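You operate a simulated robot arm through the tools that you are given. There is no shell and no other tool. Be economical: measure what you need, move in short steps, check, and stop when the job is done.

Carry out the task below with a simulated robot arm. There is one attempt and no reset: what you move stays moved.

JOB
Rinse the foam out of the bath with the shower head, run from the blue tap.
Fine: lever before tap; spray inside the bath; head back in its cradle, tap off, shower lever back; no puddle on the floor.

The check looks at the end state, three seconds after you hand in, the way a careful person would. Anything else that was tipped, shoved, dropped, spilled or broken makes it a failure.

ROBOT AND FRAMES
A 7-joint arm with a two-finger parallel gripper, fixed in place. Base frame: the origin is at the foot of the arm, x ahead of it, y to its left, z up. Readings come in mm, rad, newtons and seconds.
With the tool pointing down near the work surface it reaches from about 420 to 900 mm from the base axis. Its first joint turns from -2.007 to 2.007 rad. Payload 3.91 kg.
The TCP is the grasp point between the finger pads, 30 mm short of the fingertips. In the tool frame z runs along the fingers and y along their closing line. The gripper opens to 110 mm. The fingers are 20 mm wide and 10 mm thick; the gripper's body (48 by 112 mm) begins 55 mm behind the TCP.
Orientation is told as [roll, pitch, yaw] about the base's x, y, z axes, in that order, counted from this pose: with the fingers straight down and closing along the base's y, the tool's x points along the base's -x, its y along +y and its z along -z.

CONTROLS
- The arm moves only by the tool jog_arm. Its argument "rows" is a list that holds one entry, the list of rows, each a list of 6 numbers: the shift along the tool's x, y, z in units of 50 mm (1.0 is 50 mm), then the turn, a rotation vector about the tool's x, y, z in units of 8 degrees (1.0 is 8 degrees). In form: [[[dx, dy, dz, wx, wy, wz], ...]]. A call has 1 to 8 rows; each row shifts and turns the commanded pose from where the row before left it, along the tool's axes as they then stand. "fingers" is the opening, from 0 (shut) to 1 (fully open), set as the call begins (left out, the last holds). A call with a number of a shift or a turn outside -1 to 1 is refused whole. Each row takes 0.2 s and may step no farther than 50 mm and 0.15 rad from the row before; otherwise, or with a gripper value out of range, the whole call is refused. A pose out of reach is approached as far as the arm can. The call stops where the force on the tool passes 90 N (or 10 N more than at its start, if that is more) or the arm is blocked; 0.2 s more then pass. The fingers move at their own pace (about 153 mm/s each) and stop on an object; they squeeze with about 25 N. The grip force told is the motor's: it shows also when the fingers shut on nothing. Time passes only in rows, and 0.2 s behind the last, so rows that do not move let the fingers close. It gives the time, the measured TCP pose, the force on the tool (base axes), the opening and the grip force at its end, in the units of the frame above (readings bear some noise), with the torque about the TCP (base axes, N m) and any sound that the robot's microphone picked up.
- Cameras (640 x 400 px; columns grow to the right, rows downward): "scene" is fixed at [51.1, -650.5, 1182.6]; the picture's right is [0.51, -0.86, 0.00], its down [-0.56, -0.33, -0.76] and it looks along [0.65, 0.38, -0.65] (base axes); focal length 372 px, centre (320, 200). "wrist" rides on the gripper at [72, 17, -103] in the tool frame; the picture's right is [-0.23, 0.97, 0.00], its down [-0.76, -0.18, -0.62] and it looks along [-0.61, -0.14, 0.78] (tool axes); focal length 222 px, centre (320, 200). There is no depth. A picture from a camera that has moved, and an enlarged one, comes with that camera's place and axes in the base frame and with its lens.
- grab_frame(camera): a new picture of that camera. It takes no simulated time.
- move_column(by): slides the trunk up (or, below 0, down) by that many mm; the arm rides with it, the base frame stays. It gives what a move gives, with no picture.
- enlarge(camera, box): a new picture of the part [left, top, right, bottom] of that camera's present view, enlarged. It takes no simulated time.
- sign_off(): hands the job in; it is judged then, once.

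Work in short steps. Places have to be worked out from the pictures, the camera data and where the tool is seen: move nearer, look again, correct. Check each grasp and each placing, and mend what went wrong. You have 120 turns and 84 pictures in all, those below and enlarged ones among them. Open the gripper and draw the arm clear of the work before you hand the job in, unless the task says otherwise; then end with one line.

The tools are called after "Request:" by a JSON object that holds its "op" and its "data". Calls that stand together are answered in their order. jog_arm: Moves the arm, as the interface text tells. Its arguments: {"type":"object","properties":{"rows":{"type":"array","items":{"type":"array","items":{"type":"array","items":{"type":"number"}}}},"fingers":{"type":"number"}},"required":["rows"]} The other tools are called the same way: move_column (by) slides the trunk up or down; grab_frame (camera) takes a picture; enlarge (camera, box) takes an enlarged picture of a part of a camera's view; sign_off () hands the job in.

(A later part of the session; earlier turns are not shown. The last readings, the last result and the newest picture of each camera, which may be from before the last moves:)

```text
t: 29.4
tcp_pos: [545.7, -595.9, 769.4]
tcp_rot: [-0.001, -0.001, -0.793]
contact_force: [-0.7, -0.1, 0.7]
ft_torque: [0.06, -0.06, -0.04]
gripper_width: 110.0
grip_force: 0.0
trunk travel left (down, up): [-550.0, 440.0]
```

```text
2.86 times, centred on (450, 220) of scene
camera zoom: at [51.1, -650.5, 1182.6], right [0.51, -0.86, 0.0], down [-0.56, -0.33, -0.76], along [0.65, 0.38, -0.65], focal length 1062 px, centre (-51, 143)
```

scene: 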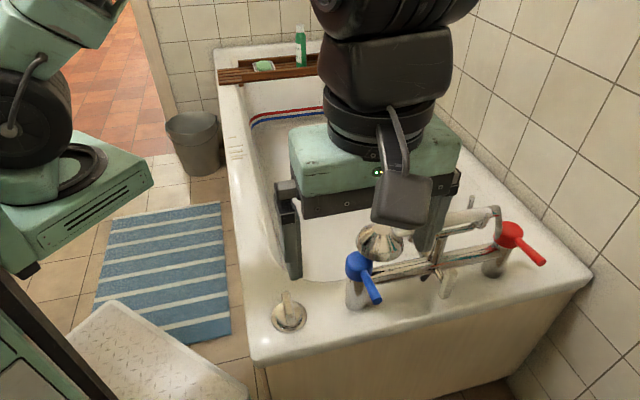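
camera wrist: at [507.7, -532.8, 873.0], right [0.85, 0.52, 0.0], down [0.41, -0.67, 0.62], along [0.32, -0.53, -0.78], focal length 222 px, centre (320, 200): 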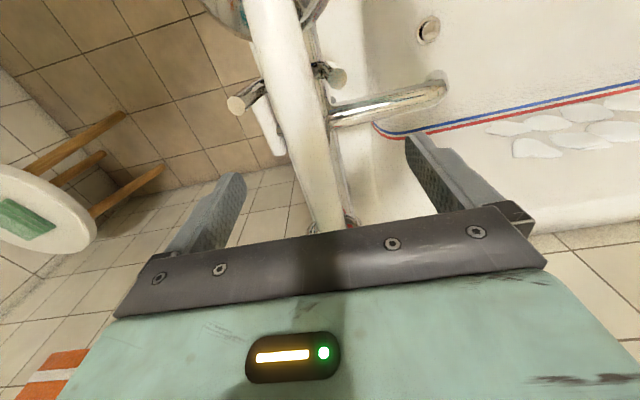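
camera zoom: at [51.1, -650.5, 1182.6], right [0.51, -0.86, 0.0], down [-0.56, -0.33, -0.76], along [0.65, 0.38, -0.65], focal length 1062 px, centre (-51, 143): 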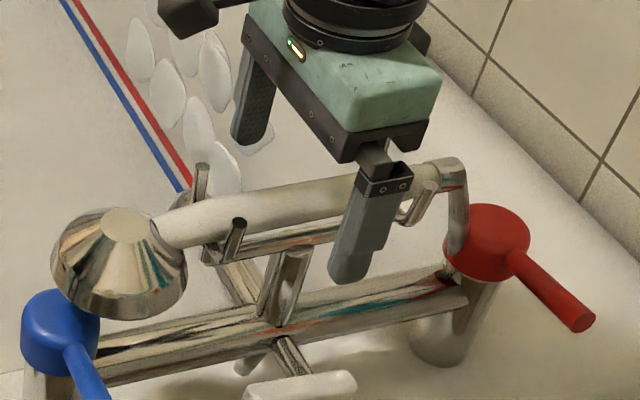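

Centred. I descend the last 20 mm and close.

Request:
{"op": "jog_arm", "data": {"rows": [[[0, 0, 0.2, 0, 0, 0], [0, 0, 0.2, 0, 0, 0]]]}}

Request:
{"op": "jog_arm", "data": {"rows": [[[0, 0, 0, 0, 0, 0], [0, 0, 0, 0, 0, 0], [0, 0, 0, 0, 0, 0]]], "fingers": 0}}

Request:
{"op": "grab_frame", "data": {"camera": "wrist"}}

```text
t: 30.0
tcp_pos: [546.0, -597.2, 748.9]
tcp_rot: [-0.002, 0.0, -0.793]
contact_force: [0.1, 0.0, -0.1]
ft_torque: [0.01, 0.02, -0.03]
gripper_width: 110.1
grip_force: 0.1
trunk travel left (down, up): [-550.0, 440.0]
```

```text
t: 30.8
tcp_pos: [546.0, -597.7, 749.6]
tcp_rot: [-0.003, 0.0, -0.793]
contact_force: [-1.0, -1.0, 0.7]
ft_torque: [-0.12, -0.06, -0.06]
gripper_width: 26.8
grip_force: 25.1
trunk travel left (down, up): [-550.0, 440.0]
```

```text
42 pictures are left
camera wrist: at [507.3, -533.3, 852.7], right [0.85, 0.52, 0.0], down [0.41, -0.67, 0.62], along [0.32, -0.53, -0.78], focal length 222 px, centre (320, 200)
```

wrist: 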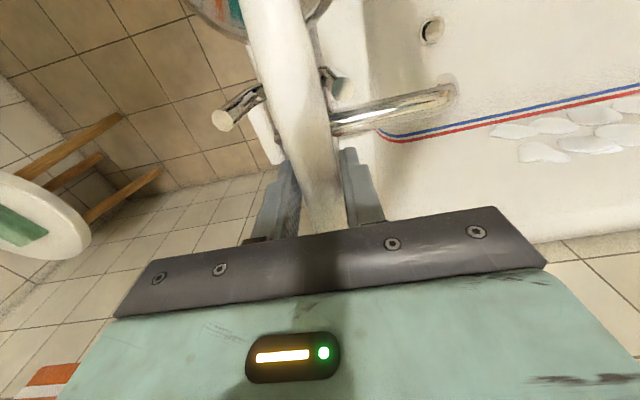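

The handle is held (27 mm) at cradle reference TCP (546.0,-597.7,749.6), yaw -0.793. I lift it straight out of the forks and check it and the hose.

Request:
{"op": "jog_arm", "data": {"rows": [[[0, 0, -0.4, 0, 0, 0], [0, 0, -0.6, 0, 0, 0], [0, 0, -0.8, 0, 0, 0]]]}}

Request:
{"op": "grab_frame", "data": {"camera": "scene"}}

```text
t: 31.6
tcp_pos: [546.5, -598.5, 838.4]
tcp_rot: [-0.003, 0.001, -0.791]
contact_force: [0.1, -0.5, -2.7]
ft_torque: [-0.03, -0.04, 0.01]
gripper_width: 26.6
grip_force: 24.5
trunk travel left (down, up): [-550.0, 440.0]
```

```text
41 pictures are left
```

scene: 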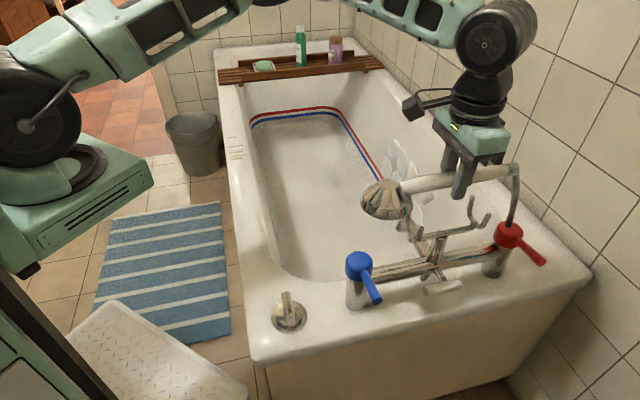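

Lifted cleanly with the hose attached. My plan is to keep the head in hand, aim it into the bath, and push the blue tap handle with the finger's side. First I rotate so the head points over the basin.

Request:
{"op": "jog_arm", "data": {"rows": [[[0, 0, 0, 0, 0, 1], [0, 0, 0, 0, 0, 1], [0, 0, 0, 0, 0, 1], [0, 0, 0, 0, 0, 1], [0, 0, 0, 0, 0, 1], [0, 0, 0, 0, 0, 1], [0, 0, 0, 0, 0, 1], [0, 0, 0, 0, 0, 1]]]}}

Request:
{"op": "jog_arm", "data": {"rows": [[[0, 0, 0, 0, 0, 1], [0, 0, 0, 0, 0, 1], [0, 0, 0, 0, 0, 1], [0, 0, 0, 0, 0, 0.2]]]}}

Request:
{"op": "grab_frame", "data": {"camera": "scene"}}

```text
t: 33.4
tcp_pos: [546.8, -599.4, 840.3]
tcp_rot: [0.001, 0.0, -1.629]
contact_force: [0.6, -0.2, -1.8]
ft_torque: [-0.03, -0.03, 0.0]
gripper_width: 26.9
grip_force: 24.9
out of reach, approached as far as the arm can: row 7, 8
trunk travel left (down, up): [-550.0, 440.0]
```

```text
t: 34.4
tcp_pos: [545.0, -598.6, 839.4]
tcp_rot: [-0.001, -0.003, -1.628]
contact_force: [0.0, -0.7, -2.7]
ft_torque: [-0.02, -0.01, 0.01]
gripper_width: 26.9
grip_force: 24.9
out of reach, approached as far as the arm can: row 1, 2, 3
trunk travel left (down, up): [-550.0, 440.0]
```

```text
40 pictures are left
```

scene: 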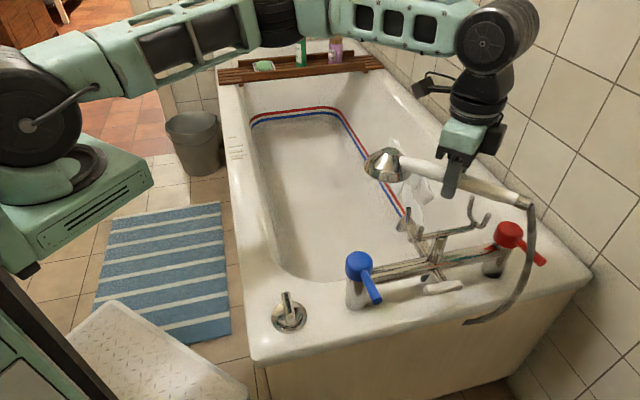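

The wrist reaches its limit at yaw≈-1.63, which is workable. I check that the commanded pose follows by turning back slightly.

Request:
{"op": "jog_arm", "data": {"rows": [[[0, 0, 0, 0, 0, -0.5]]]}}

```text
t: 34.8
tcp_pos: [546.2, -598.3, 839.6]
tcp_rot: [-0.002, 0.001, -1.588]
contact_force: [-0.4, 0.7, -2.6]
ft_torque: [-0.07, -0.02, -0.02]
gripper_width: 26.5
grip_force: 25.3
trunk travel left (down, up): [-550.0, 440.0]
```

Command is clamped properly. I move over toward the blue tap's +u side at height and then tilt 45° so the spray axis points into the bath.

Request:
{"op": "jog_arm", "data": {"rows": [[[0.08, -0.68, 0, 0, 0, 0], [0.08, -0.68, 0, 0, 0, 0], [0.08, -0.68, 0, 0, 0, 0], [0.08, -0.68, 0, 0, 0, 0]]]}}

Request:
{"op": "jog_arm", "data": {"rows": [[[0, 0, 0, -0.69, 0.72, 0], [0, 0, 0, -0.69, 0.72, 0], [0, 0, 0, -0.69, 0.72, 0], [0, 0, 0, -0.69, 0.72, 0], [0, 0, 0, -0.69, 0.72, 0], [0, 0, 0, -0.41, 0.43, 0]]]}}

Request:
{"op": "grab_frame", "data": {"camera": "scene"}}

Request:
{"op": "grab_frame", "data": {"camera": "wrist"}}

```text
t: 35.8
tcp_pos: [409.3, -577.8, 839.8]
tcp_rot: [0.0, 0.0, -1.587]
contact_force: [-0.3, -0.3, -3.3]
ft_torque: [-0.05, 0.0, 0.01]
gripper_width: 26.5
grip_force: 25.6
trunk travel left (down, up): [-550.0, 440.0]
```

```text
t: 37.2
tcp_pos: [409.2, -581.0, 838.9]
tcp_rot: [0.601, 0.531, -1.42]
contact_force: [-0.5, 0.3, -2.5]
ft_torque: [-0.04, 0.03, -0.01]
gripper_width: 26.6
grip_force: 24.9
trunk travel left (down, up): [-550.0, 440.0]
```

```text
39 pictures are left
```

scene: 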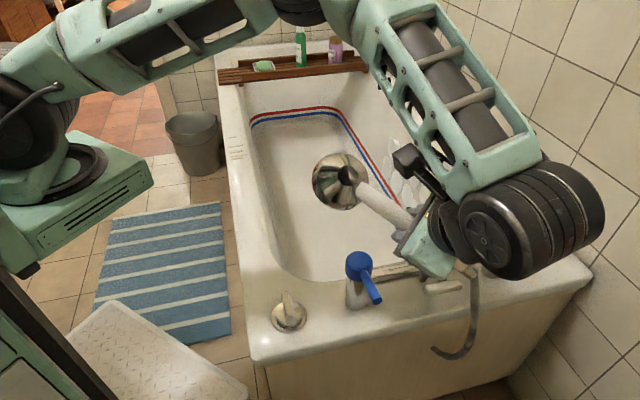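

```text
38 pictures are left
camera wrist: at [363.7, -573.1, 956.9], right [0.87, -0.35, 0.36], down [-0.36, -0.93, -0.03], along [0.34, -0.1, -0.93], focal length 222 px, centre (320, 200)
```

wrist: 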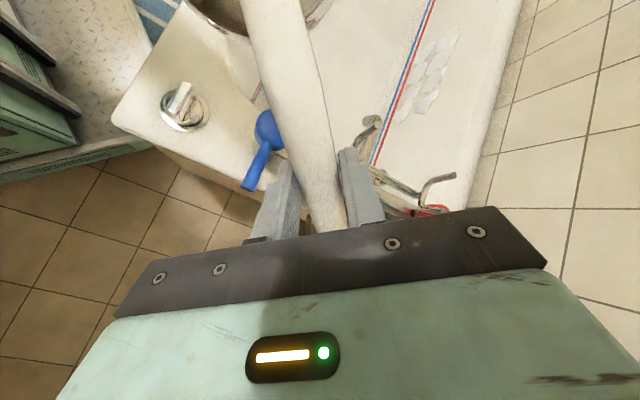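

The pose is good: spray axis 45° down along the bath. I lower toward the blue handle, staying on its +u side.

Request:
{"op": "jog_arm", "data": {"rows": [[[-0.42, -0.317, 0.525, 0, 0, 0], [-0.42, -0.317, 0.525, 0, 0, 0], [-0.42, -0.317, 0.525, 0, 0, 0], [-0.3, -0.22, 0.37, 0, 0, 0]]]}}

Request:
{"op": "grab_frame", "data": {"camera": "wrist"}}

Request:
{"op": "enlarge", "data": {"camera": "scene", "box": [300, 190, 500, 330]}}

```text
t: 38.2
tcp_pos: [415.6, -589.0, 700.7]
tcp_rot: [0.6, 0.532, -1.421]
contact_force: [0.5, -0.5, -3.3]
ft_torque: [-0.04, 0.01, -0.01]
gripper_width: 26.8
grip_force: 25.1
trunk travel left (down, up): [-550.0, 440.0]
```

```text
37 pictures are left
camera wrist: at [369.7, -582.2, 819.5], right [0.87, -0.35, 0.36], down [-0.36, -0.93, -0.03], along [0.34, -0.1, -0.93], focal length 222 px, centre (320, 200)
```

wrist: 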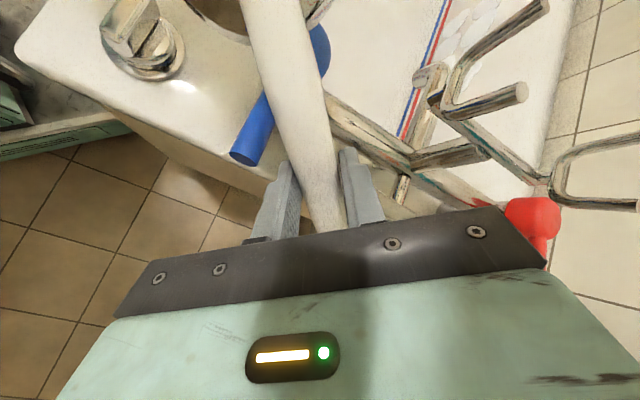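

```text
2.86 times, centred on (400, 260) of scene
camera zoom: at [51.1, -650.5, 1182.6], right [0.51, -0.86, 0.0], down [-0.56, -0.33, -0.76], along [0.65, 0.38, -0.65], focal length 1062 px, centre (91, 29)
```

zoom: 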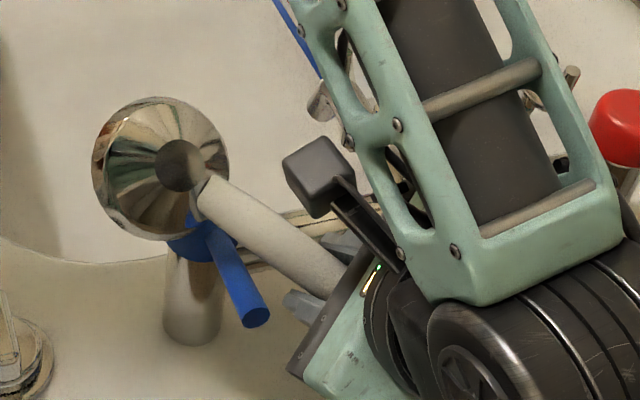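

The fingertip is beside the blue handle. I go 13 mm lower and nudge toward -u in small steps.

Request:
{"op": "jog_arm", "data": {"rows": [[[-0.13, -0.126, 0.184, 0, 0, 0], [0.1, -0.104, 0, 0, 0, 0], [0.1, -0.104, 0, 0, 0, 0], [0.1, -0.104, 0, 0, 0, 0]]]}}

Request:
{"op": "grab_frame", "data": {"camera": "wrist"}}

```text
t: 39.2
tcp_pos: [402.5, -571.9, 689.8]
tcp_rot: [0.6, 0.531, -1.42]
contact_force: [0.0, -1.8, -0.6]
ft_torque: [0.02, 0.02, 0.0]
gripper_width: 26.7
grip_force: 25.3
trunk travel left (down, up): [-550.0, 440.0]
```

```text
35 pictures are left
camera wrist: at [356.4, -565.3, 807.0], right [0.87, -0.35, 0.36], down [-0.36, -0.93, -0.03], along [0.34, -0.11, -0.93], focal length 222 px, centre (320, 200)
```

wrist: 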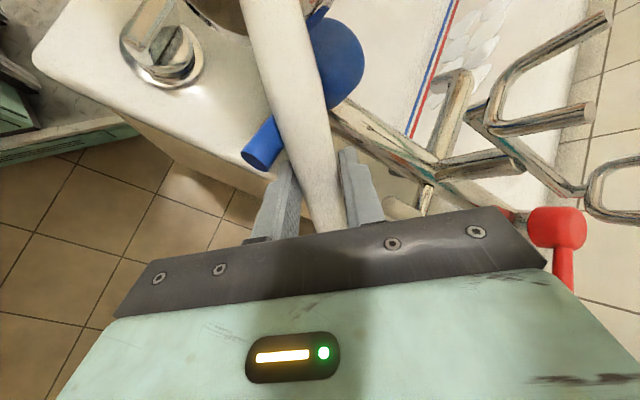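

Request:
{"op": "jog_arm", "data": {"rows": [[[0.1, -0.104, 0, 0, 0, 0], [0.1, -0.104, 0, 0, 0, 0]]]}}

Request:
{"op": "grab_frame", "data": {"camera": "wrist"}}

```text
t: 39.8
tcp_pos: [391.4, -563.9, 689.0]
tcp_rot: [0.599, 0.533, -1.421]
contact_force: [0.7, -0.3, -1.4]
ft_torque: [0.01, 0.01, -0.02]
gripper_width: 26.5
grip_force: 25.2
trunk travel left (down, up): [-550.0, 440.0]
```

```text
34 pictures are left
camera wrist: at [345.9, -555.9, 807.3], right [0.87, -0.35, 0.36], down [-0.36, -0.93, -0.03], along [0.34, -0.1, -0.93], focal length 222 px, centre (320, 200)
```

wrist: 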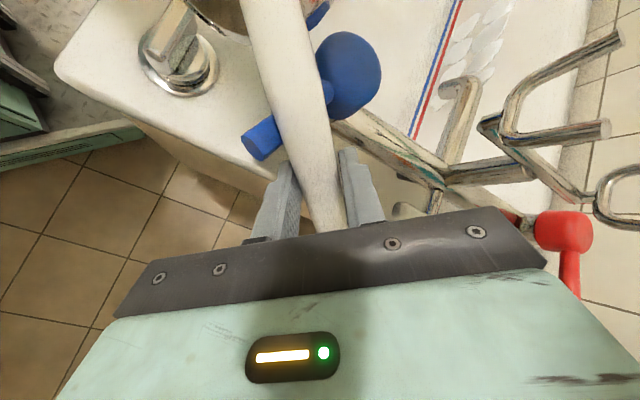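

The handle is turning freely toward -u. I continue along its arc.

Request:
{"op": "jog_arm", "data": {"rows": [[[0.136, -0.09, 0.035, 0, 0, 0], [0.136, -0.09, 0.035, 0, 0, 0], [0.146, -0.08, 0.05, 0, 0, 0]]]}}

Request:
{"op": "grab_frame", "data": {"camera": "scene"}}

Request:
{"op": "grab_frame", "data": {"camera": "wrist"}}

```text
t: 40.6
tcp_pos: [380.1, -541.3, 689.0]
tcp_rot: [0.594, 0.534, -1.419]
contact_force: [-0.1, -0.9, -0.9]
ft_torque: [-0.01, -0.01, 0.01]
gripper_width: 26.6
grip_force: 24.8
trunk travel left (down, up): [-550.0, 440.0]
```

```text
33 pictures are left
```

scene: 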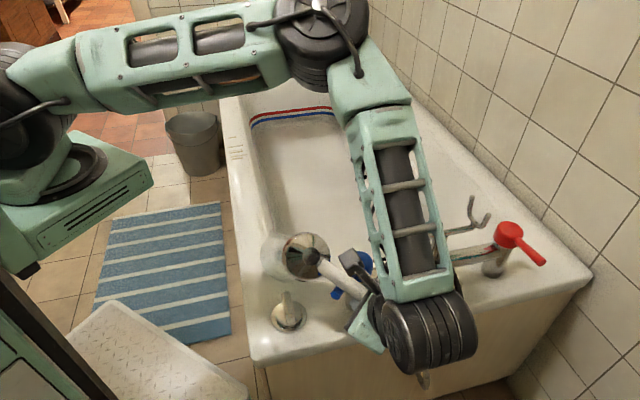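

```text
32 pictures are left
camera wrist: at [334.1, -533.1, 807.1], right [0.87, -0.35, 0.36], down [-0.36, -0.93, -0.03], along [0.34, -0.1, -0.93], focal length 222 px, centre (320, 200)
```

wrist: 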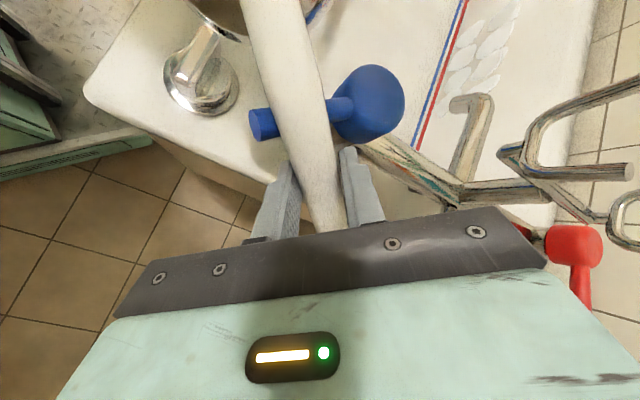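

Request:
{"op": "enlarge", "data": {"camera": "scene", "box": [230, 180, 400, 320]}}

```text
2.86 times, centred on (315, 250) of scene
camera zoom: at [51.1, -650.5, 1182.6], right [0.51, -0.86, 0.0], down [-0.56, -0.33, -0.76], along [0.65, 0.38, -0.65], focal length 1062 px, centre (334, 57)
```

zoom: 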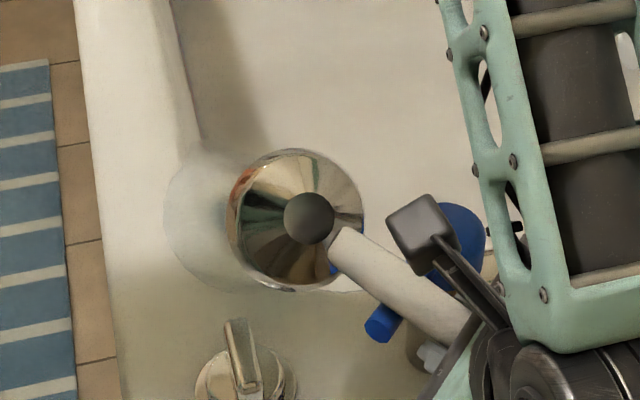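

Water is running, and the cone is close to the left rim. I must move now: up and toward the bath centreline (+u), clear of the tap.

Request:
{"op": "jog_arm", "data": {"rows": [[[0.406, 0.53, -0.63, 0, 0, 0], [0.008, 0.7, -0.494, 0, 0, 0], [0.008, 0.7, -0.494, 0, 0, 0], [0.008, 0.7, -0.494, 0, 0, 0], [0.008, 0.7, -0.494, 0, 0, 0], [0.505, 0.496, 0.698, 0, 0, 0], [0.505, 0.496, 0.698, 0, 0, 0]]]}}

Request:
{"op": "grab_frame", "data": {"camera": "scene"}}

```text
t: 42.2
tcp_pos: [527.6, -548.2, 871.5]
tcp_rot: [0.597, 0.534, -1.421]
contact_force: [-0.3, -0.1, -3.9]
ft_torque: [-0.03, 0.01, 0.03]
gripper_width: 26.7
grip_force: 25.1
trunk travel left (down, up): [-550.0, 440.0]
```

```text
30 pictures are left
```

scene: 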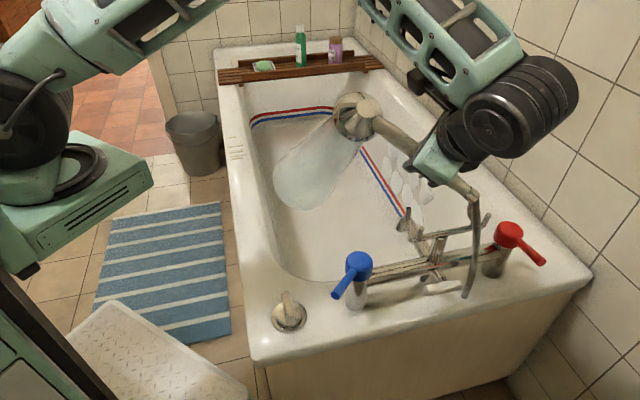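

The spray is running and lands inside the bath. Foam is on the far wall, about u≈600, v≈470–800, z≈250–430. I move deeper over the bath and level the tool before turning toward the foam.

Request:
{"op": "jog_arm", "data": {"rows": [[[0.505, 0.496, 0.698, 0, 0, 0], [0.505, 0.496, 0.698, 0, 0, 0], [0.505, 0.496, 0.698, 0, 0, 0], [0.505, 0.496, 0.698, 0, 0, 0], [0.505, 0.496, 0.698, 0, 0, 0], [0, 0, 0, 0.69, -0.72, 0], [0, 0, 0, 0.69, -0.72, 0], [0, 0, 0, 0.69, -0.72, 0]]]}}

Request:
{"op": "jog_arm", "data": {"rows": [[[0, 0, 0, 0.69, -0.72, 0], [0, 0, 0, 0.69, -0.72, 0], [0, 0, 0, 0.41, -0.43, 0], [0, 0, 0, 0, 0, -1], [0, 0, 0, 0, 0, -1], [0, 0, 0, 0, 0, -1], [0, 0, 0, 0, 0, -1], [0, 0, 0, 0, 0, -1]]]}}

Request:
{"op": "jog_arm", "data": {"rows": [[[0, 0, 0, 0, 0, -1], [0, 0, 0, 0, 0, -1], [0, 0, 0, 0, 0, -1], [0, 0, 0, 0, 0, -0.9]]]}}

Request:
{"op": "grab_frame", "data": {"camera": "scene"}}

Request:
{"op": "grab_frame", "data": {"camera": "wrist"}}

```text
t: 44.0
tcp_pos: [653.4, -381.6, 879.9]
tcp_rot: [0.494, 0.441, -1.442]
contact_force: [-0.8, 0.3, -2.3]
ft_torque: [-0.04, 0.02, -0.03]
gripper_width: 26.6
grip_force: 25.6
out of reach, approached as far as the arm can: row 4, 5, 6, 7, 8
trunk travel left (down, up): [-550.0, 440.0]
```

```text
t: 45.8
tcp_pos: [642.8, -365.7, 882.4]
tcp_rot: [0.438, 0.028, -0.841]
contact_force: [0.5, 0.7, -3.6]
ft_torque: [-0.02, -0.01, 0.01]
gripper_width: 26.8
grip_force: 24.6
out of reach, approached as far as the arm can: row 1, 2, 3
trunk travel left (down, up): [-550.0, 440.0]
```

```text
t: 46.8
tcp_pos: [642.5, -365.3, 881.5]
tcp_rot: [0.394, -0.197, -0.343]
contact_force: [0.1, 0.6, -2.6]
ft_torque: [-0.02, -0.03, -0.01]
gripper_width: 26.9
grip_force: 24.8
trunk travel left (down, up): [-550.0, 440.0]
```

```text
29 pictures are left
```

scene: 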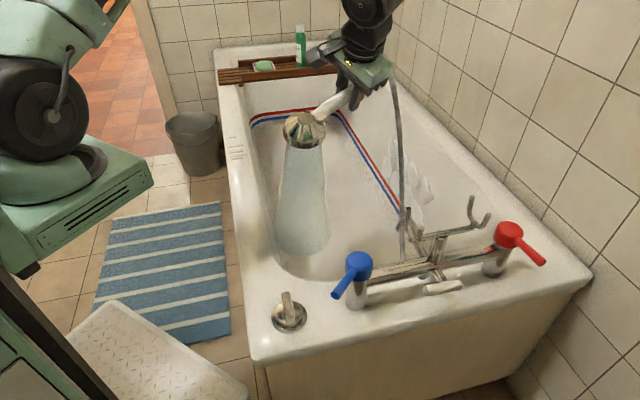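

```text
28 pictures are left
camera wrist: at [548.3, -358.3, 967.2], right [0.44, 0.8, 0.41], down [0.47, -0.6, 0.65], along [0.76, -0.09, -0.64], focal length 222 px, centre (320, 200)
```

wrist: 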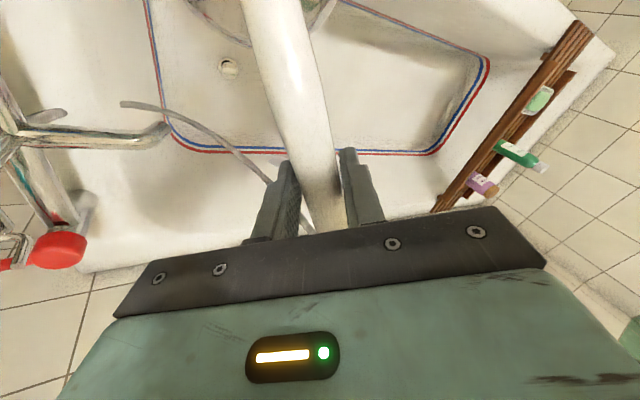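

The spray falls inside the bath. I now rotate 42° so the spray axis points at the foam on the far wall.

Request:
{"op": "jog_arm", "data": {"rows": [[[0, 0, 0, 0.479, -0.875, 0], [0, 0, 0, 0.479, -0.875, 0], [0, 0, 0, 0.479, -0.875, 0], [0, 0, 0, 0.479, -0.875, 0], [0, 0, 0, 0.479, -0.875, 0]]]}}

Request:
{"op": "grab_frame", "data": {"camera": "scene"}}

Request:
{"op": "grab_frame", "data": {"camera": "wrist"}}

```text
t: 48.0
tcp_pos: [641.9, -366.0, 882.7]
tcp_rot: [0.136, -0.788, -0.524]
contact_force: [-0.7, 0.2, -2.1]
ft_torque: [0.01, 0.0, -0.02]
gripper_width: 26.6
grip_force: 25.2
trunk travel left (down, up): [-550.0, 440.0]
```

```text
27 pictures are left
```

scene: 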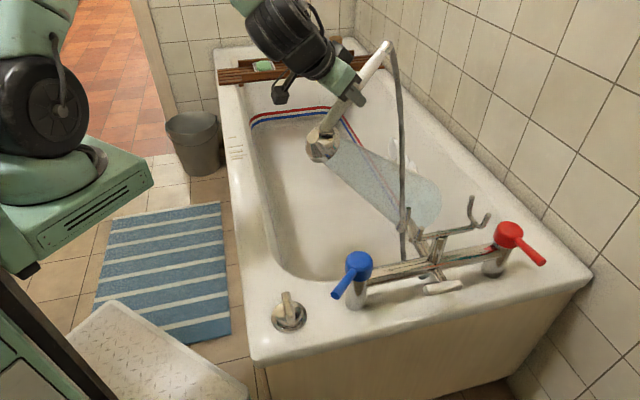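

```text
26 pictures are left
camera wrist: at [534.4, -301.8, 905.4], right [0.54, 0.8, 0.26], down [-0.03, -0.29, 0.96], along [0.84, -0.52, -0.13], focal length 222 px, centre (320, 200)
```

wrist: 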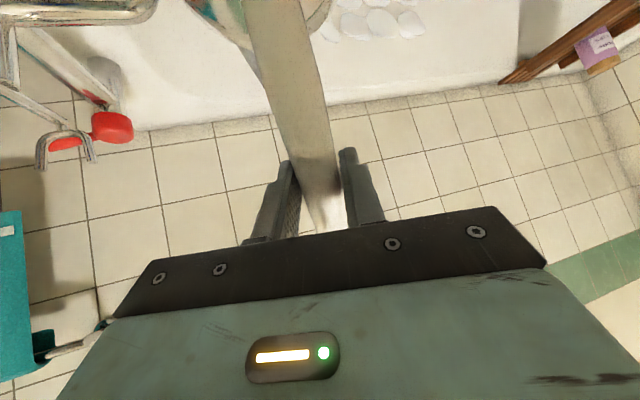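

The spray hits just tap-side of the foam. I shift the head along the bath (+v) and a bit lower, so the cone lands on it.

Request:
{"op": "jog_arm", "data": {"rows": [[[0.22, 0.65, 0.585, 0, 0, 0], [0.22, 0.65, 0.585, 0, 0, 0], [0.22, 0.65, 0.585, 0, 0, 0], [0.22, 0.65, 0.585, 0, 0, 0], [0, 0, 0, 0, 0, 0], [0, 0, 0, 0, 0, 0]]]}}

Request:
{"op": "grab_frame", "data": {"camera": "scene"}}

Request:
{"op": "grab_frame", "data": {"camera": "wrist"}}

```text
t: 49.4
tcp_pos: [746.6, -261.0, 782.3]
tcp_rot: [0.141, -0.785, -0.523]
contact_force: [-0.1, 0.0, -2.7]
ft_torque: [-0.01, 0.01, 0.0]
gripper_width: 26.5
grip_force: 25.1
trunk travel left (down, up): [-550.0, 440.0]
```

```text
25 pictures are left
```

scene: 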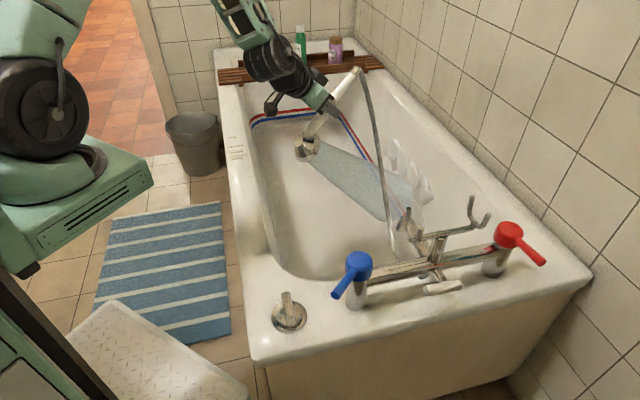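

```text
24 pictures are left
camera wrist: at [638.8, -196.2, 805.5], right [0.54, 0.8, 0.26], down [-0.03, -0.29, 0.96], along [0.84, -0.52, -0.13], focal length 222 px, centre (320, 200)
```

wrist: 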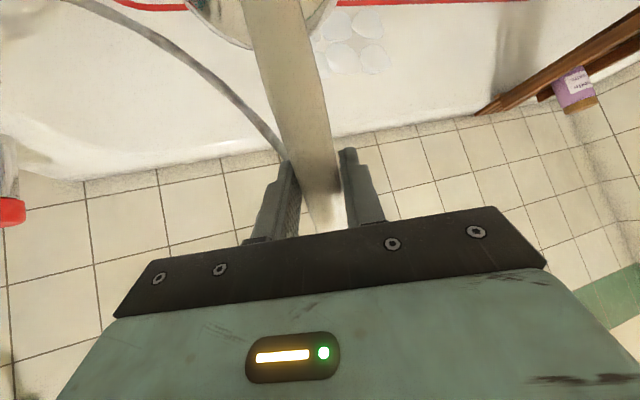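

The spray now hits below and tap-side of the foam centre, which I estimate at about u600, v690, z370. I tilt the aim up and along the bath, then hold.

Request:
{"op": "jog_arm", "data": {"rows": [[[0, 0, 0, -0.33, -0.6, 0], [0, 0, 0, -0.33, -0.6, 0], [0, 0, 0, 0, 0, 0], [0, 0, 0, 0, 0, 0], [0, 0, 0, 0, 0, 0], [0, 0, 0, 0, 0, 0], [0, 0, 0, 0, 0, 0], [0, 0, 0, 0, 0, 0]]]}}

Request:
{"op": "enlarge", "data": {"camera": "scene", "box": [240, 80, 480, 260]}}

```text
t: 51.2
tcp_pos: [747.1, -260.4, 782.2]
tcp_rot: [0.271, -0.949, -0.577]
contact_force: [-0.4, 0.7, -2.9]
ft_torque: [-0.04, 0.02, -0.04]
gripper_width: 26.7
grip_force: 25.0
trunk travel left (down, up): [-550.0, 440.0]
```

```text
2.22 times, centred on (360, 170) of scene
camera zoom: at [51.1, -650.5, 1182.6], right [0.51, -0.86, 0.0], down [-0.56, -0.33, -0.76], along [0.65, 0.38, -0.65], focal length 826 px, centre (231, 267)
```

zoom: 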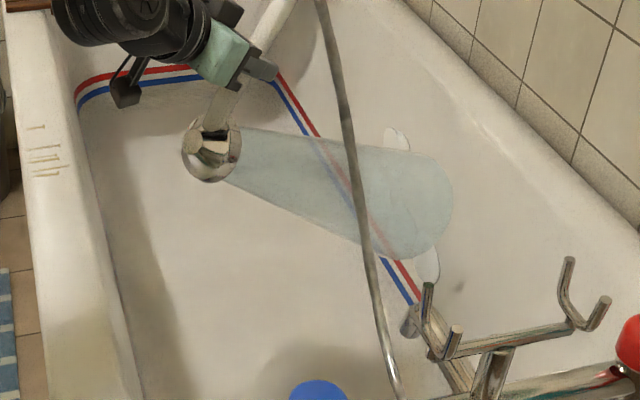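

Most of the foam is already gone: two patches remain, one on each side of the cone. I sweep tap-side first and hold.

Request:
{"op": "jog_arm", "data": {"rows": [[[0, 0, 0, 0.82, -0.16, 0.556], [0, 0, 0, 0.3, -0.06, 0.2], [0, 0, 0, 0, 0, 0], [0, 0, 0, 0, 0, 0], [0, 0, 0, 0, 0, 0], [0, 0, 0, 0, 0, 0]]]}}

Request:
{"op": "enlarge", "data": {"camera": "scene", "box": [240, 80, 480, 260]}}

```text
t: 52.6
tcp_pos: [745.3, -260.3, 781.6]
tcp_rot: [0.269, -0.951, -0.766]
contact_force: [0.6, -1.1, -2.7]
ft_torque: [-0.01, 0.0, 0.01]
gripper_width: 26.7
grip_force: 24.8
trunk travel left (down, up): [-550.0, 440.0]
```

```text
2.22 times, centred on (360, 170) of scene
camera zoom: at [51.1, -650.5, 1182.6], right [0.51, -0.86, 0.0], down [-0.56, -0.33, -0.76], along [0.65, 0.38, -0.65], focal length 826 px, centre (231, 267)
```

zoom: 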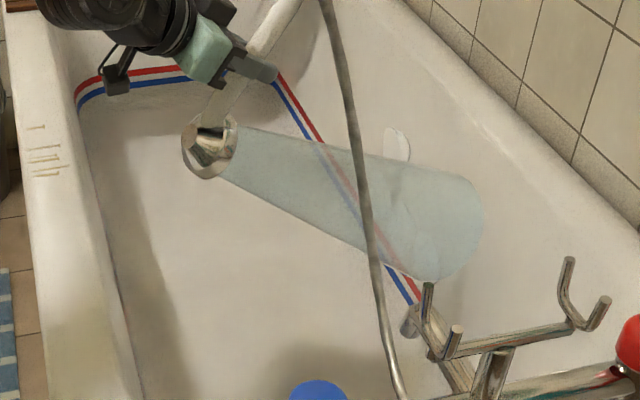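

Tap-side patch is under the spray. I now sweep the other way (+v) to take the remaining patch.

Request:
{"op": "jog_arm", "data": {"rows": [[[0, 0, 0, 0, 0, 0], [0, 0, 0, -0.82, 0.16, -0.556], [0, 0, 0, -0.82, 0.16, -0.556], [0, 0, 0, -0.6, 0.1, -0.4], [0, 0, 0, 0, 0, 0], [0, 0, 0, 0, 0, 0], [0, 0, 0, 0, 0, 0], [0, 0, 0, 0, 0, 0]]]}}

Request:
{"op": "enlarge", "data": {"camera": "scene", "box": [240, 80, 480, 260]}}

```text
t: 54.4
tcp_pos: [746.4, -260.6, 782.6]
tcp_rot: [0.276, -0.953, -0.387]
contact_force: [-0.8, -0.3, -2.7]
ft_torque: [-0.02, 0.02, -0.03]
gripper_width: 26.4
grip_force: 25.0
trunk travel left (down, up): [-550.0, 440.0]
```

```text
2.22 times, centred on (360, 170) of scene
camera zoom: at [51.1, -650.5, 1182.6], right [0.51, -0.86, 0.0], down [-0.56, -0.33, -0.76], along [0.65, 0.38, -0.65], focal length 826 px, centre (231, 267)
```

zoom: 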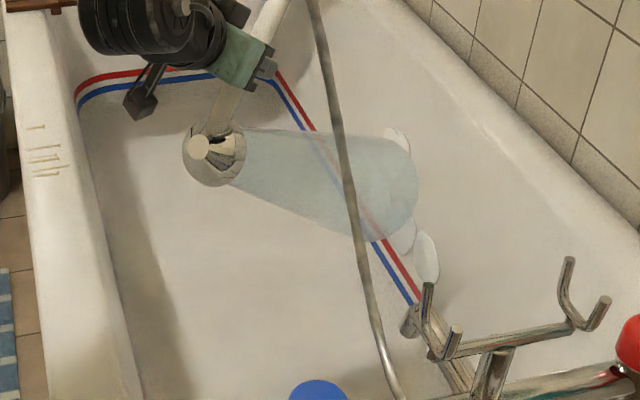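

Computing from the picture: the upper patch is near (u600, v756, z449), and the two lower ones around (v590–690, z300). I raise the aim 8° and hold for the upper one.

Request:
{"op": "jog_arm", "data": {"rows": [[[0, 0, 0, -0.184, -0.98, 0], [0, 0, 0, 0, 0, 0], [0, 0, 0, 0, 0, 0], [0, 0, 0, 0, 0, 0], [0, 0, 0, 0, 0, 0], [0, 0, 0, 0, 0, 0], [0, 0, 0, 0, 0, 0], [0, 0, 0, 0, 0, 0]]]}}

Request:
{"op": "jog_arm", "data": {"rows": [[[0, 0, 0, 0.184, 0.98, 0], [0, 0, 0, 0.138, 0.735, 0], [0, 0, 0, 0.756, -0.153, 0.637], [0, 0, 0, 0.62, -0.125, 0.52], [0, 0, 0, 0, 0, 0], [0, 0, 0, 0, 0, 0], [0, 0, 0, 0, 0, 0], [0, 0, 0, 0, 0, 0]]]}}

Request:
{"op": "enlarge", "data": {"camera": "scene", "box": [240, 80, 480, 260]}}

```text
t: 56.2
tcp_pos: [745.7, -259.6, 781.8]
tcp_rot: [0.372, -1.082, -0.472]
contact_force: [0.2, 0.2, -1.3]
ft_torque: [-0.03, 0.07, -0.01]
gripper_width: 26.6
grip_force: 25.1
trunk travel left (down, up): [-550.0, 440.0]
```

```text
t: 58.0
tcp_pos: [747.0, -258.5, 782.2]
tcp_rot: [0.223, -0.853, -0.601]
contact_force: [0.9, -0.1, -3.0]
ft_torque: [0.03, 0.03, 0.0]
gripper_width: 26.5
grip_force: 25.1
trunk travel left (down, up): [-550.0, 440.0]
```

```text
2.22 times, centred on (360, 170) of scene
camera zoom: at [51.1, -650.5, 1182.6], right [0.51, -0.86, 0.0], down [-0.56, -0.33, -0.76], along [0.65, 0.38, -0.65], focal length 826 px, centre (231, 267)
```

zoom: 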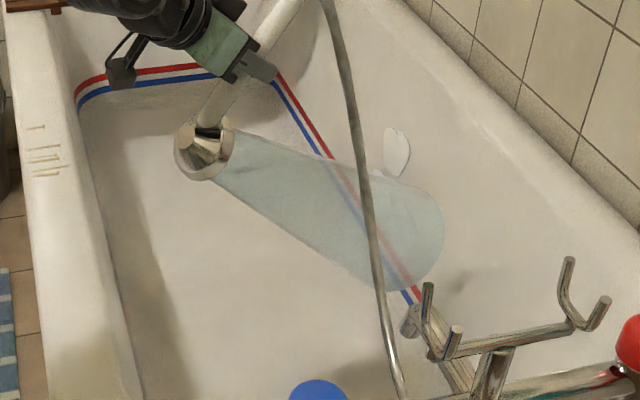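

The lower patches look gone; the upper one at the wall remains. I aim right at it (raise 15°, turn 11° along the bath) and look.

Request:
{"op": "jog_arm", "data": {"rows": [[[0, 0, 0, -0.15, -0.92, 0], [0, 0, 0, -0.15, -0.92, 0], [0, 0, 0, -0.894, 0.153, -0.42], [0, 0, 0, -0.37, 0.06, -0.17], [0, 0, 0, 0, 0, 0], [0, 0, 0, 0, 0, 0], [0, 0, 0, 0, 0, 0], [0, 0, 0, 0, 0, 0]]]}}

Request:
{"op": "enlarge", "data": {"camera": "scene", "box": [240, 80, 480, 260]}}

```text
t: 59.8
tcp_pos: [747.3, -260.8, 783.2]
tcp_rot: [0.381, -1.104, -0.544]
contact_force: [-0.1, -0.1, -2.8]
ft_torque: [-0.01, 0.05, 0.0]
gripper_width: 26.6
grip_force: 25.1
trunk travel left (down, up): [-550.0, 440.0]
```

```text
2.22 times, centred on (360, 170) of scene
camera zoom: at [51.1, -650.5, 1182.6], right [0.51, -0.86, 0.0], down [-0.56, -0.33, -0.76], along [0.65, 0.38, -0.65], focal length 826 px, centre (231, 267)
```

zoom: 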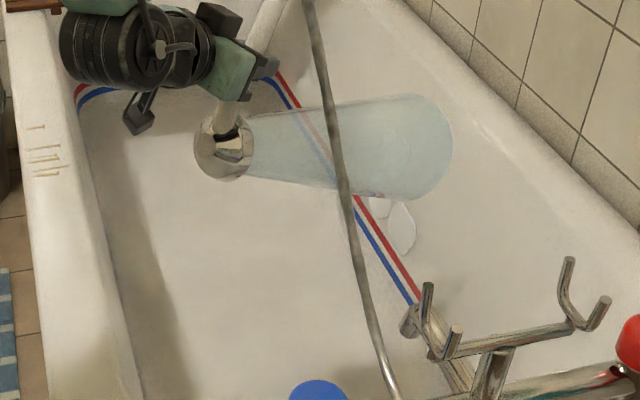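

Request:
{"op": "jog_arm", "data": {"rows": [[[0, 0, 0, 0, 0, 0], [0, 0, 0, 0, 0, 0], [0, 0, 0, 0.15, 0.87, 0], [0, 0, 0, 0.5, 0.8, 0.25], [0, 0, 0, 0, 0, 0], [0, 0, 0, 0, 0, 0], [0, 0, 0, 0, 0, 0], [0, 0, 0, 0, 0, 0]]]}}

Request:
{"op": "enlarge", "data": {"camera": "scene", "box": [240, 80, 480, 260]}}

```text
t: 61.6
tcp_pos: [746.7, -261.0, 783.5]
tcp_rot: [0.229, -0.872, -0.472]
contact_force: [-1.1, 0.1, -1.7]
ft_torque: [0.0, 0.0, -0.02]
gripper_width: 26.4
grip_force: 24.4
trunk travel left (down, up): [-550.0, 440.0]
```

```text
2.22 times, centred on (360, 170) of scene
camera zoom: at [51.1, -650.5, 1182.6], right [0.51, -0.86, 0.0], down [-0.56, -0.33, -0.76], along [0.65, 0.38, -0.65], focal length 826 px, centre (231, 267)
```

zoom: 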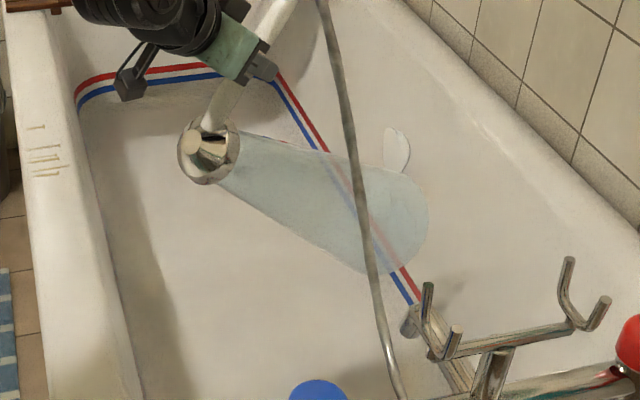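

The lower area is clean, but the upper patch persists. I aim back at it and dwell longer.

Request:
{"op": "jog_arm", "data": {"rows": [[[0, 0, 0, -0.15, -0.83, 0], [0, 0, 0, -0.5, -0.75, -0.13], [0, 0, 0, -0.2, 0.0, -0.13], [0, 0, 0, 0, 0, 0], [0, 0, 0, 0, 0, 0], [0, 0, 0, 0, 0, 0], [0, 0, 0, 0, 0, 0], [0, 0, 0, 0, 0, 0]]]}}

Request:
{"op": "jog_arm", "data": {"rows": [[[0, 0, 0, 0, 0, 0], [0, 0, 0, 0, 0, 0], [0, 0, 0, 0, 0, 0], [0, 0, 0, 0, 0, 0], [0, 0, 0, 0, 0, 0], [0, 0, 0, 0, 0, 0], [0, 0, 0, 0, 0, 0], [0, 0, 0, 0, 0, 0]]]}}

Request:
{"op": "enlarge", "data": {"camera": "scene", "box": [320, 100, 440, 200]}}

Request:
{"op": "grab_frame", "data": {"camera": "wrist"}}

```text
t: 63.4
tcp_pos: [747.2, -260.6, 782.5]
tcp_rot: [0.384, -1.094, -0.519]
contact_force: [0.4, 1.1, -2.7]
ft_torque: [0.02, 0.05, 0.01]
gripper_width: 26.6
grip_force: 24.9
trunk travel left (down, up): [-550.0, 440.0]
```

```text
t: 65.2
tcp_pos: [747.2, -260.4, 783.3]
tcp_rot: [0.385, -1.095, -0.519]
contact_force: [0.5, 0.2, -1.8]
ft_torque: [0.03, 0.01, -0.01]
gripper_width: 26.4
grip_force: 24.7
trunk travel left (down, up): [-550.0, 440.0]
```

```text
4.00 times, centred on (380, 150) of scene
camera zoom: at [51.1, -650.5, 1182.6], right [0.51, -0.86, 0.0], down [-0.56, -0.33, -0.76], along [0.65, 0.38, -0.65], focal length 1486 px, centre (80, 400)
```

zoom: 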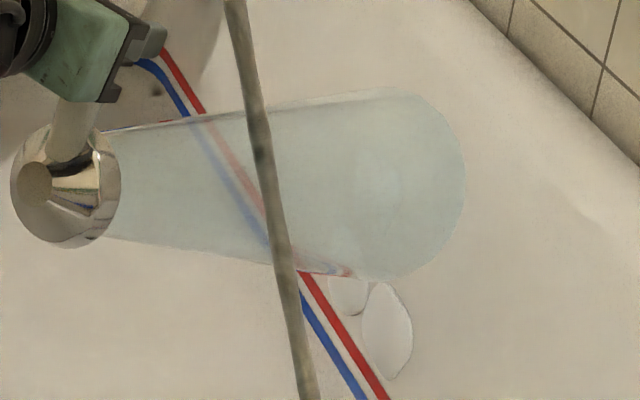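

```text
16 pictures are left
camera wrist: at [628.1, -219.5, 764.5], right [0.26, 0.89, 0.37], down [-0.29, -0.29, 0.91], along [0.92, -0.34, 0.18], focal length 222 px, centre (320, 200)
```

wrist: 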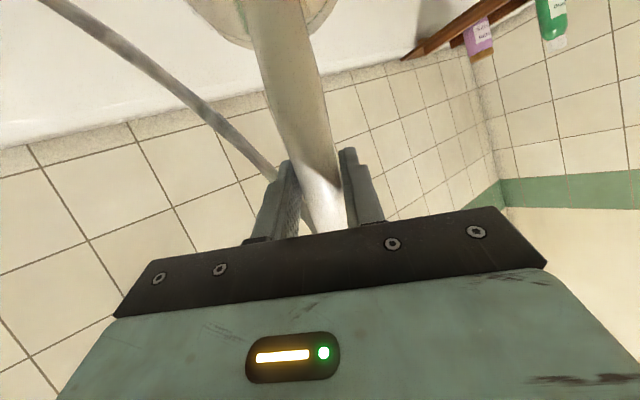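

The cone hides what's under it. Two lower patches are still visible, so short dwell wasn't enough. I aim at them and dwell about 3 s.

Request:
{"op": "jog_arm", "data": {"rows": [[[0, 0, 0, 0.15, 0.87, 0], [0, 0, 0, 0.45, 0.75, 0.25], [0, 0, 0, 0, 0, 0], [0, 0, 0, 0, 0, 0], [0, 0, 0, 0, 0, 0], [0, 0, 0, 0, 0, 0], [0, 0, 0, 0, 0, 0], [0, 0, 0, 0, 0, 0]]]}}

Request:
{"op": "jog_arm", "data": {"rows": [[[0, 0, 0, 0, 0, 0], [0, 0, 0, 0, 0, 0], [0, 0, 0, 0, 0, 0], [0, 0, 0, 0, 0, 0], [0, 0, 0, 0, 0, 0], [0, 0, 0, 0, 0, 0], [0, 0, 0, 0, 0, 0], [0, 0, 0, 0, 0, 0]]]}}

Request:
{"op": "enlarge", "data": {"camera": "scene", "box": [320, 110, 440, 210]}}

```text
t: 67.0
tcp_pos: [747.4, -259.7, 782.1]
tcp_rot: [0.238, -0.87, -0.449]
contact_force: [-0.1, 0.2, -2.0]
ft_torque: [0.01, 0.01, -0.03]
gripper_width: 26.4
grip_force: 25.0
trunk travel left (down, up): [-550.0, 440.0]
```

```text
t: 68.8
tcp_pos: [747.5, -261.0, 782.7]
tcp_rot: [0.239, -0.871, -0.449]
contact_force: [-0.5, 0.0, -2.3]
ft_torque: [-0.01, 0.01, -0.01]
gripper_width: 26.3
grip_force: 25.1
trunk travel left (down, up): [-550.0, 440.0]
```

```text
4.00 times, centred on (380, 160) of scene
camera zoom: at [51.1, -650.5, 1182.6], right [0.51, -0.86, 0.0], down [-0.56, -0.33, -0.76], along [0.65, 0.38, -0.65], focal length 1486 px, centre (80, 360)
```

zoom: 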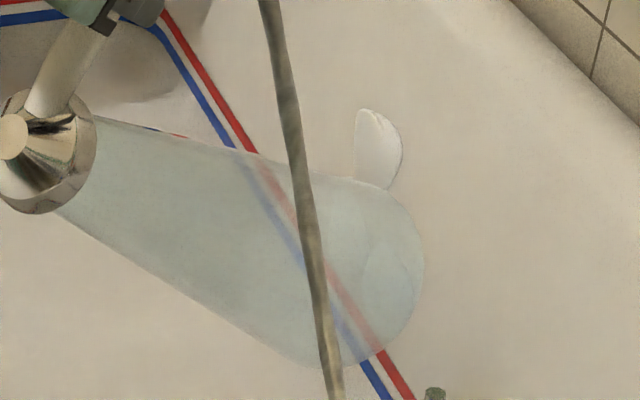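

The removed patches were all nearer to the head (within ~540 mm), while the three remaining ones triangulate to 575–600 mm away. The spray evidently has limited range, so I bring the head about 150 mm closer and re-aim.

Request:
{"op": "jog_arm", "data": {"rows": [[[-0.13, 0.455, 0.72, 0, 0, 0], [-0.13, 0.455, 0.72, 0, 0, 0], [-0.13, 0.455, 0.72, 0, 0, 0], [-0.13, 0.455, 0.72, 0, 0, 0], [0, 0, 0, 0.573, -0.09, 0.473], [0, 0, 0, 0.573, -0.09, 0.473], [0, 0, 0, 0, 0, 0], [0, 0, 0, 0, 0, 0]]]}}

Request:
{"op": "enlarge", "data": {"camera": "scene", "box": [280, 90, 460, 210]}}

```text
t: 70.6
tcp_pos: [897.3, -195.4, 725.8]
tcp_rot: [0.237, -0.862, -0.657]
contact_force: [-0.5, -0.3, -2.2]
ft_torque: [0.0, 0.0, -0.02]
gripper_width: 26.2
grip_force: 24.4
trunk travel left (down, up): [-550.0, 440.0]
```

```text
3.33 times, centred on (370, 150) of scene
camera zoom: at [51.1, -650.5, 1182.6], right [0.51, -0.86, 0.0], down [-0.56, -0.33, -0.76], along [0.65, 0.38, -0.65], focal length 1238 px, centre (153, 367)
```

zoom: 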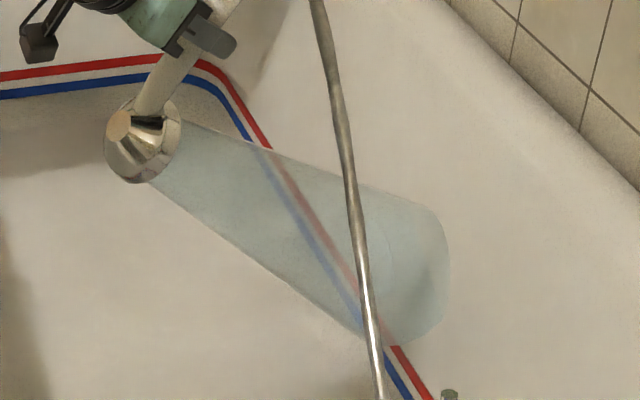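

A is no longer visible and C/D are inside the cone. I dwell, then swing the aim aside to look underneath.

Request:
{"op": "jog_arm", "data": {"rows": [[[0, 0, 0, 0, 0, 0], [0, 0, 0, 0, 0, 0], [0, 0, 0, 0, 0, 0], [0, 0, 0, 0, 0, 0], [0, 0, 0, 0, 0, 0], [0, 0, 0, 0, 0, 0], [0, 0, 0, 0, 0, 0], [0, 0, 0, 0, 0, 0]]]}}

Request:
{"op": "jog_arm", "data": {"rows": [[[0, 0, 0, -0.15, -0.9, 0], [0, 0, 0, 0, 0, 0], [0, 0, 0, 0, 0, 0], [0, 0, 0, 0, 0, 0], [0, 0, 0, 0.15, 0.9, 0], [0, 0, 0, 0.15, 0.97, 0], [0, 0, 0, 0.15, 0.97, 0], [0, 0, 0, 0.15, 0.97, 0]]]}}

Request:
{"op": "enlarge", "data": {"camera": "scene", "box": [280, 90, 460, 210]}}

```text
t: 72.4
tcp_pos: [897.3, -196.3, 724.8]
tcp_rot: [0.238, -0.865, -0.656]
contact_force: [0.3, -0.7, -2.6]
ft_torque: [0.02, 0.02, 0.0]
gripper_width: 26.3
grip_force: 25.2
trunk travel left (down, up): [-550.0, 440.0]
```

```text
t: 74.2
tcp_pos: [897.9, -196.7, 726.7]
tcp_rot: [0.117, -0.461, -0.565]
contact_force: [-0.2, -0.5, -3.2]
ft_torque: [0.0, 0.0, 0.01]
gripper_width: 26.3
grip_force: 24.5
trunk travel left (down, up): [-550.0, 440.0]
```

```text
3.33 times, centred on (370, 150) of scene
camera zoom: at [51.1, -650.5, 1182.6], right [0.51, -0.86, 0.0], down [-0.56, -0.33, -0.76], along [0.65, 0.38, -0.65], focal length 1238 px, centre (153, 367)
```

zoom: 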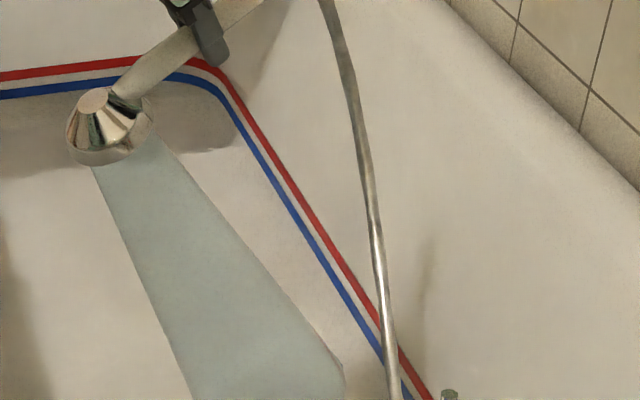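

The wall is clean. Now the return: to push the tap closed I need the finger on its -u side with the head still over the basin, so I want the wrist turned the long way round. First I come back along the bath and level the tool.

Request:
{"op": "jog_arm", "data": {"rows": [[[0.087, -0.84, -0.37, 0, 0, 0], [0.087, -0.84, -0.37, 0, 0, 0], [0.087, -0.84, -0.37, 0, 0, 0], [0.087, -0.84, -0.37, 0.84, 0, 0], [0, 0, 0, 0, 0.97, 0], [0, 0, 0, 0, 0.97, 0], [0, 0, 0, 0, 0.97, 0], [0, 0, 0, 0, 0.39, 0]]]}}

Request:
{"op": "jog_arm", "data": {"rows": [[[0, 0, 0, 0, 0, -1], [0, 0, 0, 0, 0, -1], [0, 0, 0, 0, 0, -1], [0, 0, 0, 0, 0, -1], [0, 0, 0, 0, 0, -1], [0, 0, 0, 0, 0, -1], [0, 0, 0, 0, 0, -1], [0, 0, 0, 0, 0, -1]]]}}

Request:
{"op": "grab_frame", "data": {"camera": "scene"}}

```text
t: 76.0
tcp_pos: [769.4, -321.9, 767.5]
tcp_rot: [0.0, 0.0, -0.566]
contact_force: [0.7, -0.4, -1.9]
ft_torque: [-0.02, -0.02, 0.02]
gripper_width: 26.3
grip_force: 24.6
trunk travel left (down, up): [-550.0, 440.0]
```

```text
t: 77.8
tcp_pos: [769.6, -323.6, 766.1]
tcp_rot: [-0.002, -0.002, 0.553]
contact_force: [0.0, -0.2, -2.4]
ft_torque: [0.03, -0.01, 0.0]
gripper_width: 26.4
grip_force: 25.2
trunk travel left (down, up): [-550.0, 440.0]
```

```text
12 pictures are left
```

scene: 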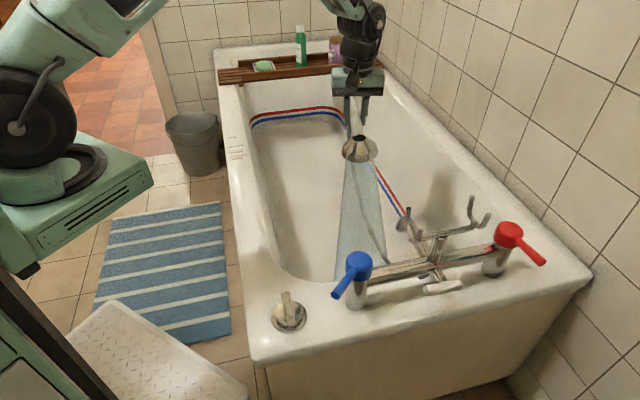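

Bath looks clean and the floor dry. I continue turning, watching for the wrist limit.

Request:
{"op": "jog_arm", "data": {"rows": [[[0, 0, 0, 0, 0, -1], [0, 0, 0, 0, 0, -1], [0, 0, 0, 0, 0, -1], [0, 0, 0, 0, 0, -1], [0, 0, 0, 0, 0, -1], [0, 0, 0, 0, 0, -1], [0, 0, 0, 0, 0, -1], [0, 0, 0, 0, 0, -1]]]}}

Request:
{"op": "jog_arm", "data": {"rows": [[[0, 0, 0, 0, 0, -1], [0, 0, 0, 0, 0, -1], [0, 0, 0, 0, 0, -1], [0, 0, 0, 0, 0, -1], [0, 0, 0, 0, 0, -1], [0, 0, 0, 0, 0, -1], [0, 0, 0, 0, 0, -1], [0, 0, 0, 0, 0, -1]]]}}

```text
t: 79.6
tcp_pos: [768.2, -322.6, 766.7]
tcp_rot: [-0.002, 0.001, 1.671]
contact_force: [-0.5, -0.8, -2.8]
ft_torque: [0.03, 0.0, 0.0]
gripper_width: 26.6
grip_force: 25.3
trunk travel left (down, up): [-550.0, 440.0]
```

```text
t: 81.4
tcp_pos: [769.6, -323.7, 767.0]
tcp_rot: [0.0, 0.002, 2.787]
contact_force: [0.5, 0.0, -1.9]
ft_torque: [-0.02, -0.01, 0.01]
gripper_width: 26.4
grip_force: 25.3
trunk travel left (down, up): [-550.0, 440.0]
```

Request:
{"op": "jog_arm", "data": {"rows": [[[0, 0, 0, 0, 0, -1], [0, 0, 0, 0, 0, -1], [0, 0, 0, 0, 0, -1], [0, 0, 0, 0, 0, -1], [0, 0, 0, 0, 0, -0.39]]]}}

Request:
{"op": "grab_frame", "data": {"camera": "scene"}}

```text
t: 82.6
tcp_pos: [769.8, -322.9, 766.1]
tcp_rot: [0.002, 0.001, -2.884]
contact_force: [0.1, 0.7, -3.3]
ft_torque: [-0.02, 0.05, -0.01]
gripper_width: 26.2
grip_force: 24.8
trunk travel left (down, up): [-550.0, 440.0]
```

```text
11 pictures are left
```

scene: 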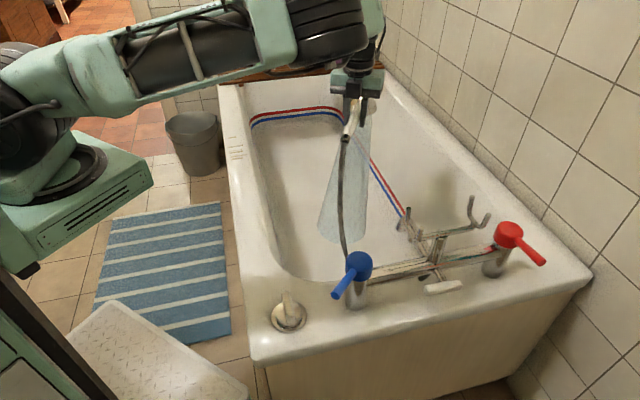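

The wrist reached yaw 3.40 (head toward +v/+u). I now tilt 45° so the spray points down the bath, and check reachability.

Request:
{"op": "jog_arm", "data": {"rows": [[[0, 0, 0, 0.5, 0.866, 0], [0, 0, 0, 0.5, 0.866, 0], [0, 0, 0, 0.5, 0.866, 0], [0, 0, 0, 0.5, 0.866, 0], [0, 0, 0, 0.5, 0.866, 0], [0, 0, 0, 0.3, 0.52, 0]]]}}

```text
t: 84.0
tcp_pos: [769.6, -323.4, 766.0]
tcp_rot: [-0.139, 0.242, -2.905]
contact_force: [0.9, 0.3, -1.6]
ft_torque: [-0.01, 0.08, 0.0]
gripper_width: 26.2
grip_force: 24.8
out of reach, approached as far as the arm can: row 3, 4, 5, 6
trunk travel left (down, up): [-550.0, 440.0]
```

Too extended here. I first slide toward the near side (-u), then finish the tilt.

Request:
{"op": "jog_arm", "data": {"rows": [[[-0.463, -0.788, 0, 0, 0, 0], [-0.463, -0.788, 0, 0, 0, 0], [-0.463, -0.788, 0, 0, 0, 0], [-0.463, -0.788, 0, 0, 0, 0], [0, 0, 0, 0.506, 0.861, 0], [0, 0, 0, 0.506, 0.861, 0], [0, 0, 0, 0.506, 0.861, 0], [0, 0, 0, 0.3, 0.52, 0]]]}}

```text
t: 85.8
tcp_pos: [638.9, -194.5, 765.9]
tcp_rot: [-0.46, 0.655, -3.048]
contact_force: [-0.2, -0.5, -2.3]
ft_torque: [-0.04, 0.05, 0.01]
gripper_width: 26.6
grip_force: 24.8
trunk travel left (down, up): [-550.0, 440.0]
```

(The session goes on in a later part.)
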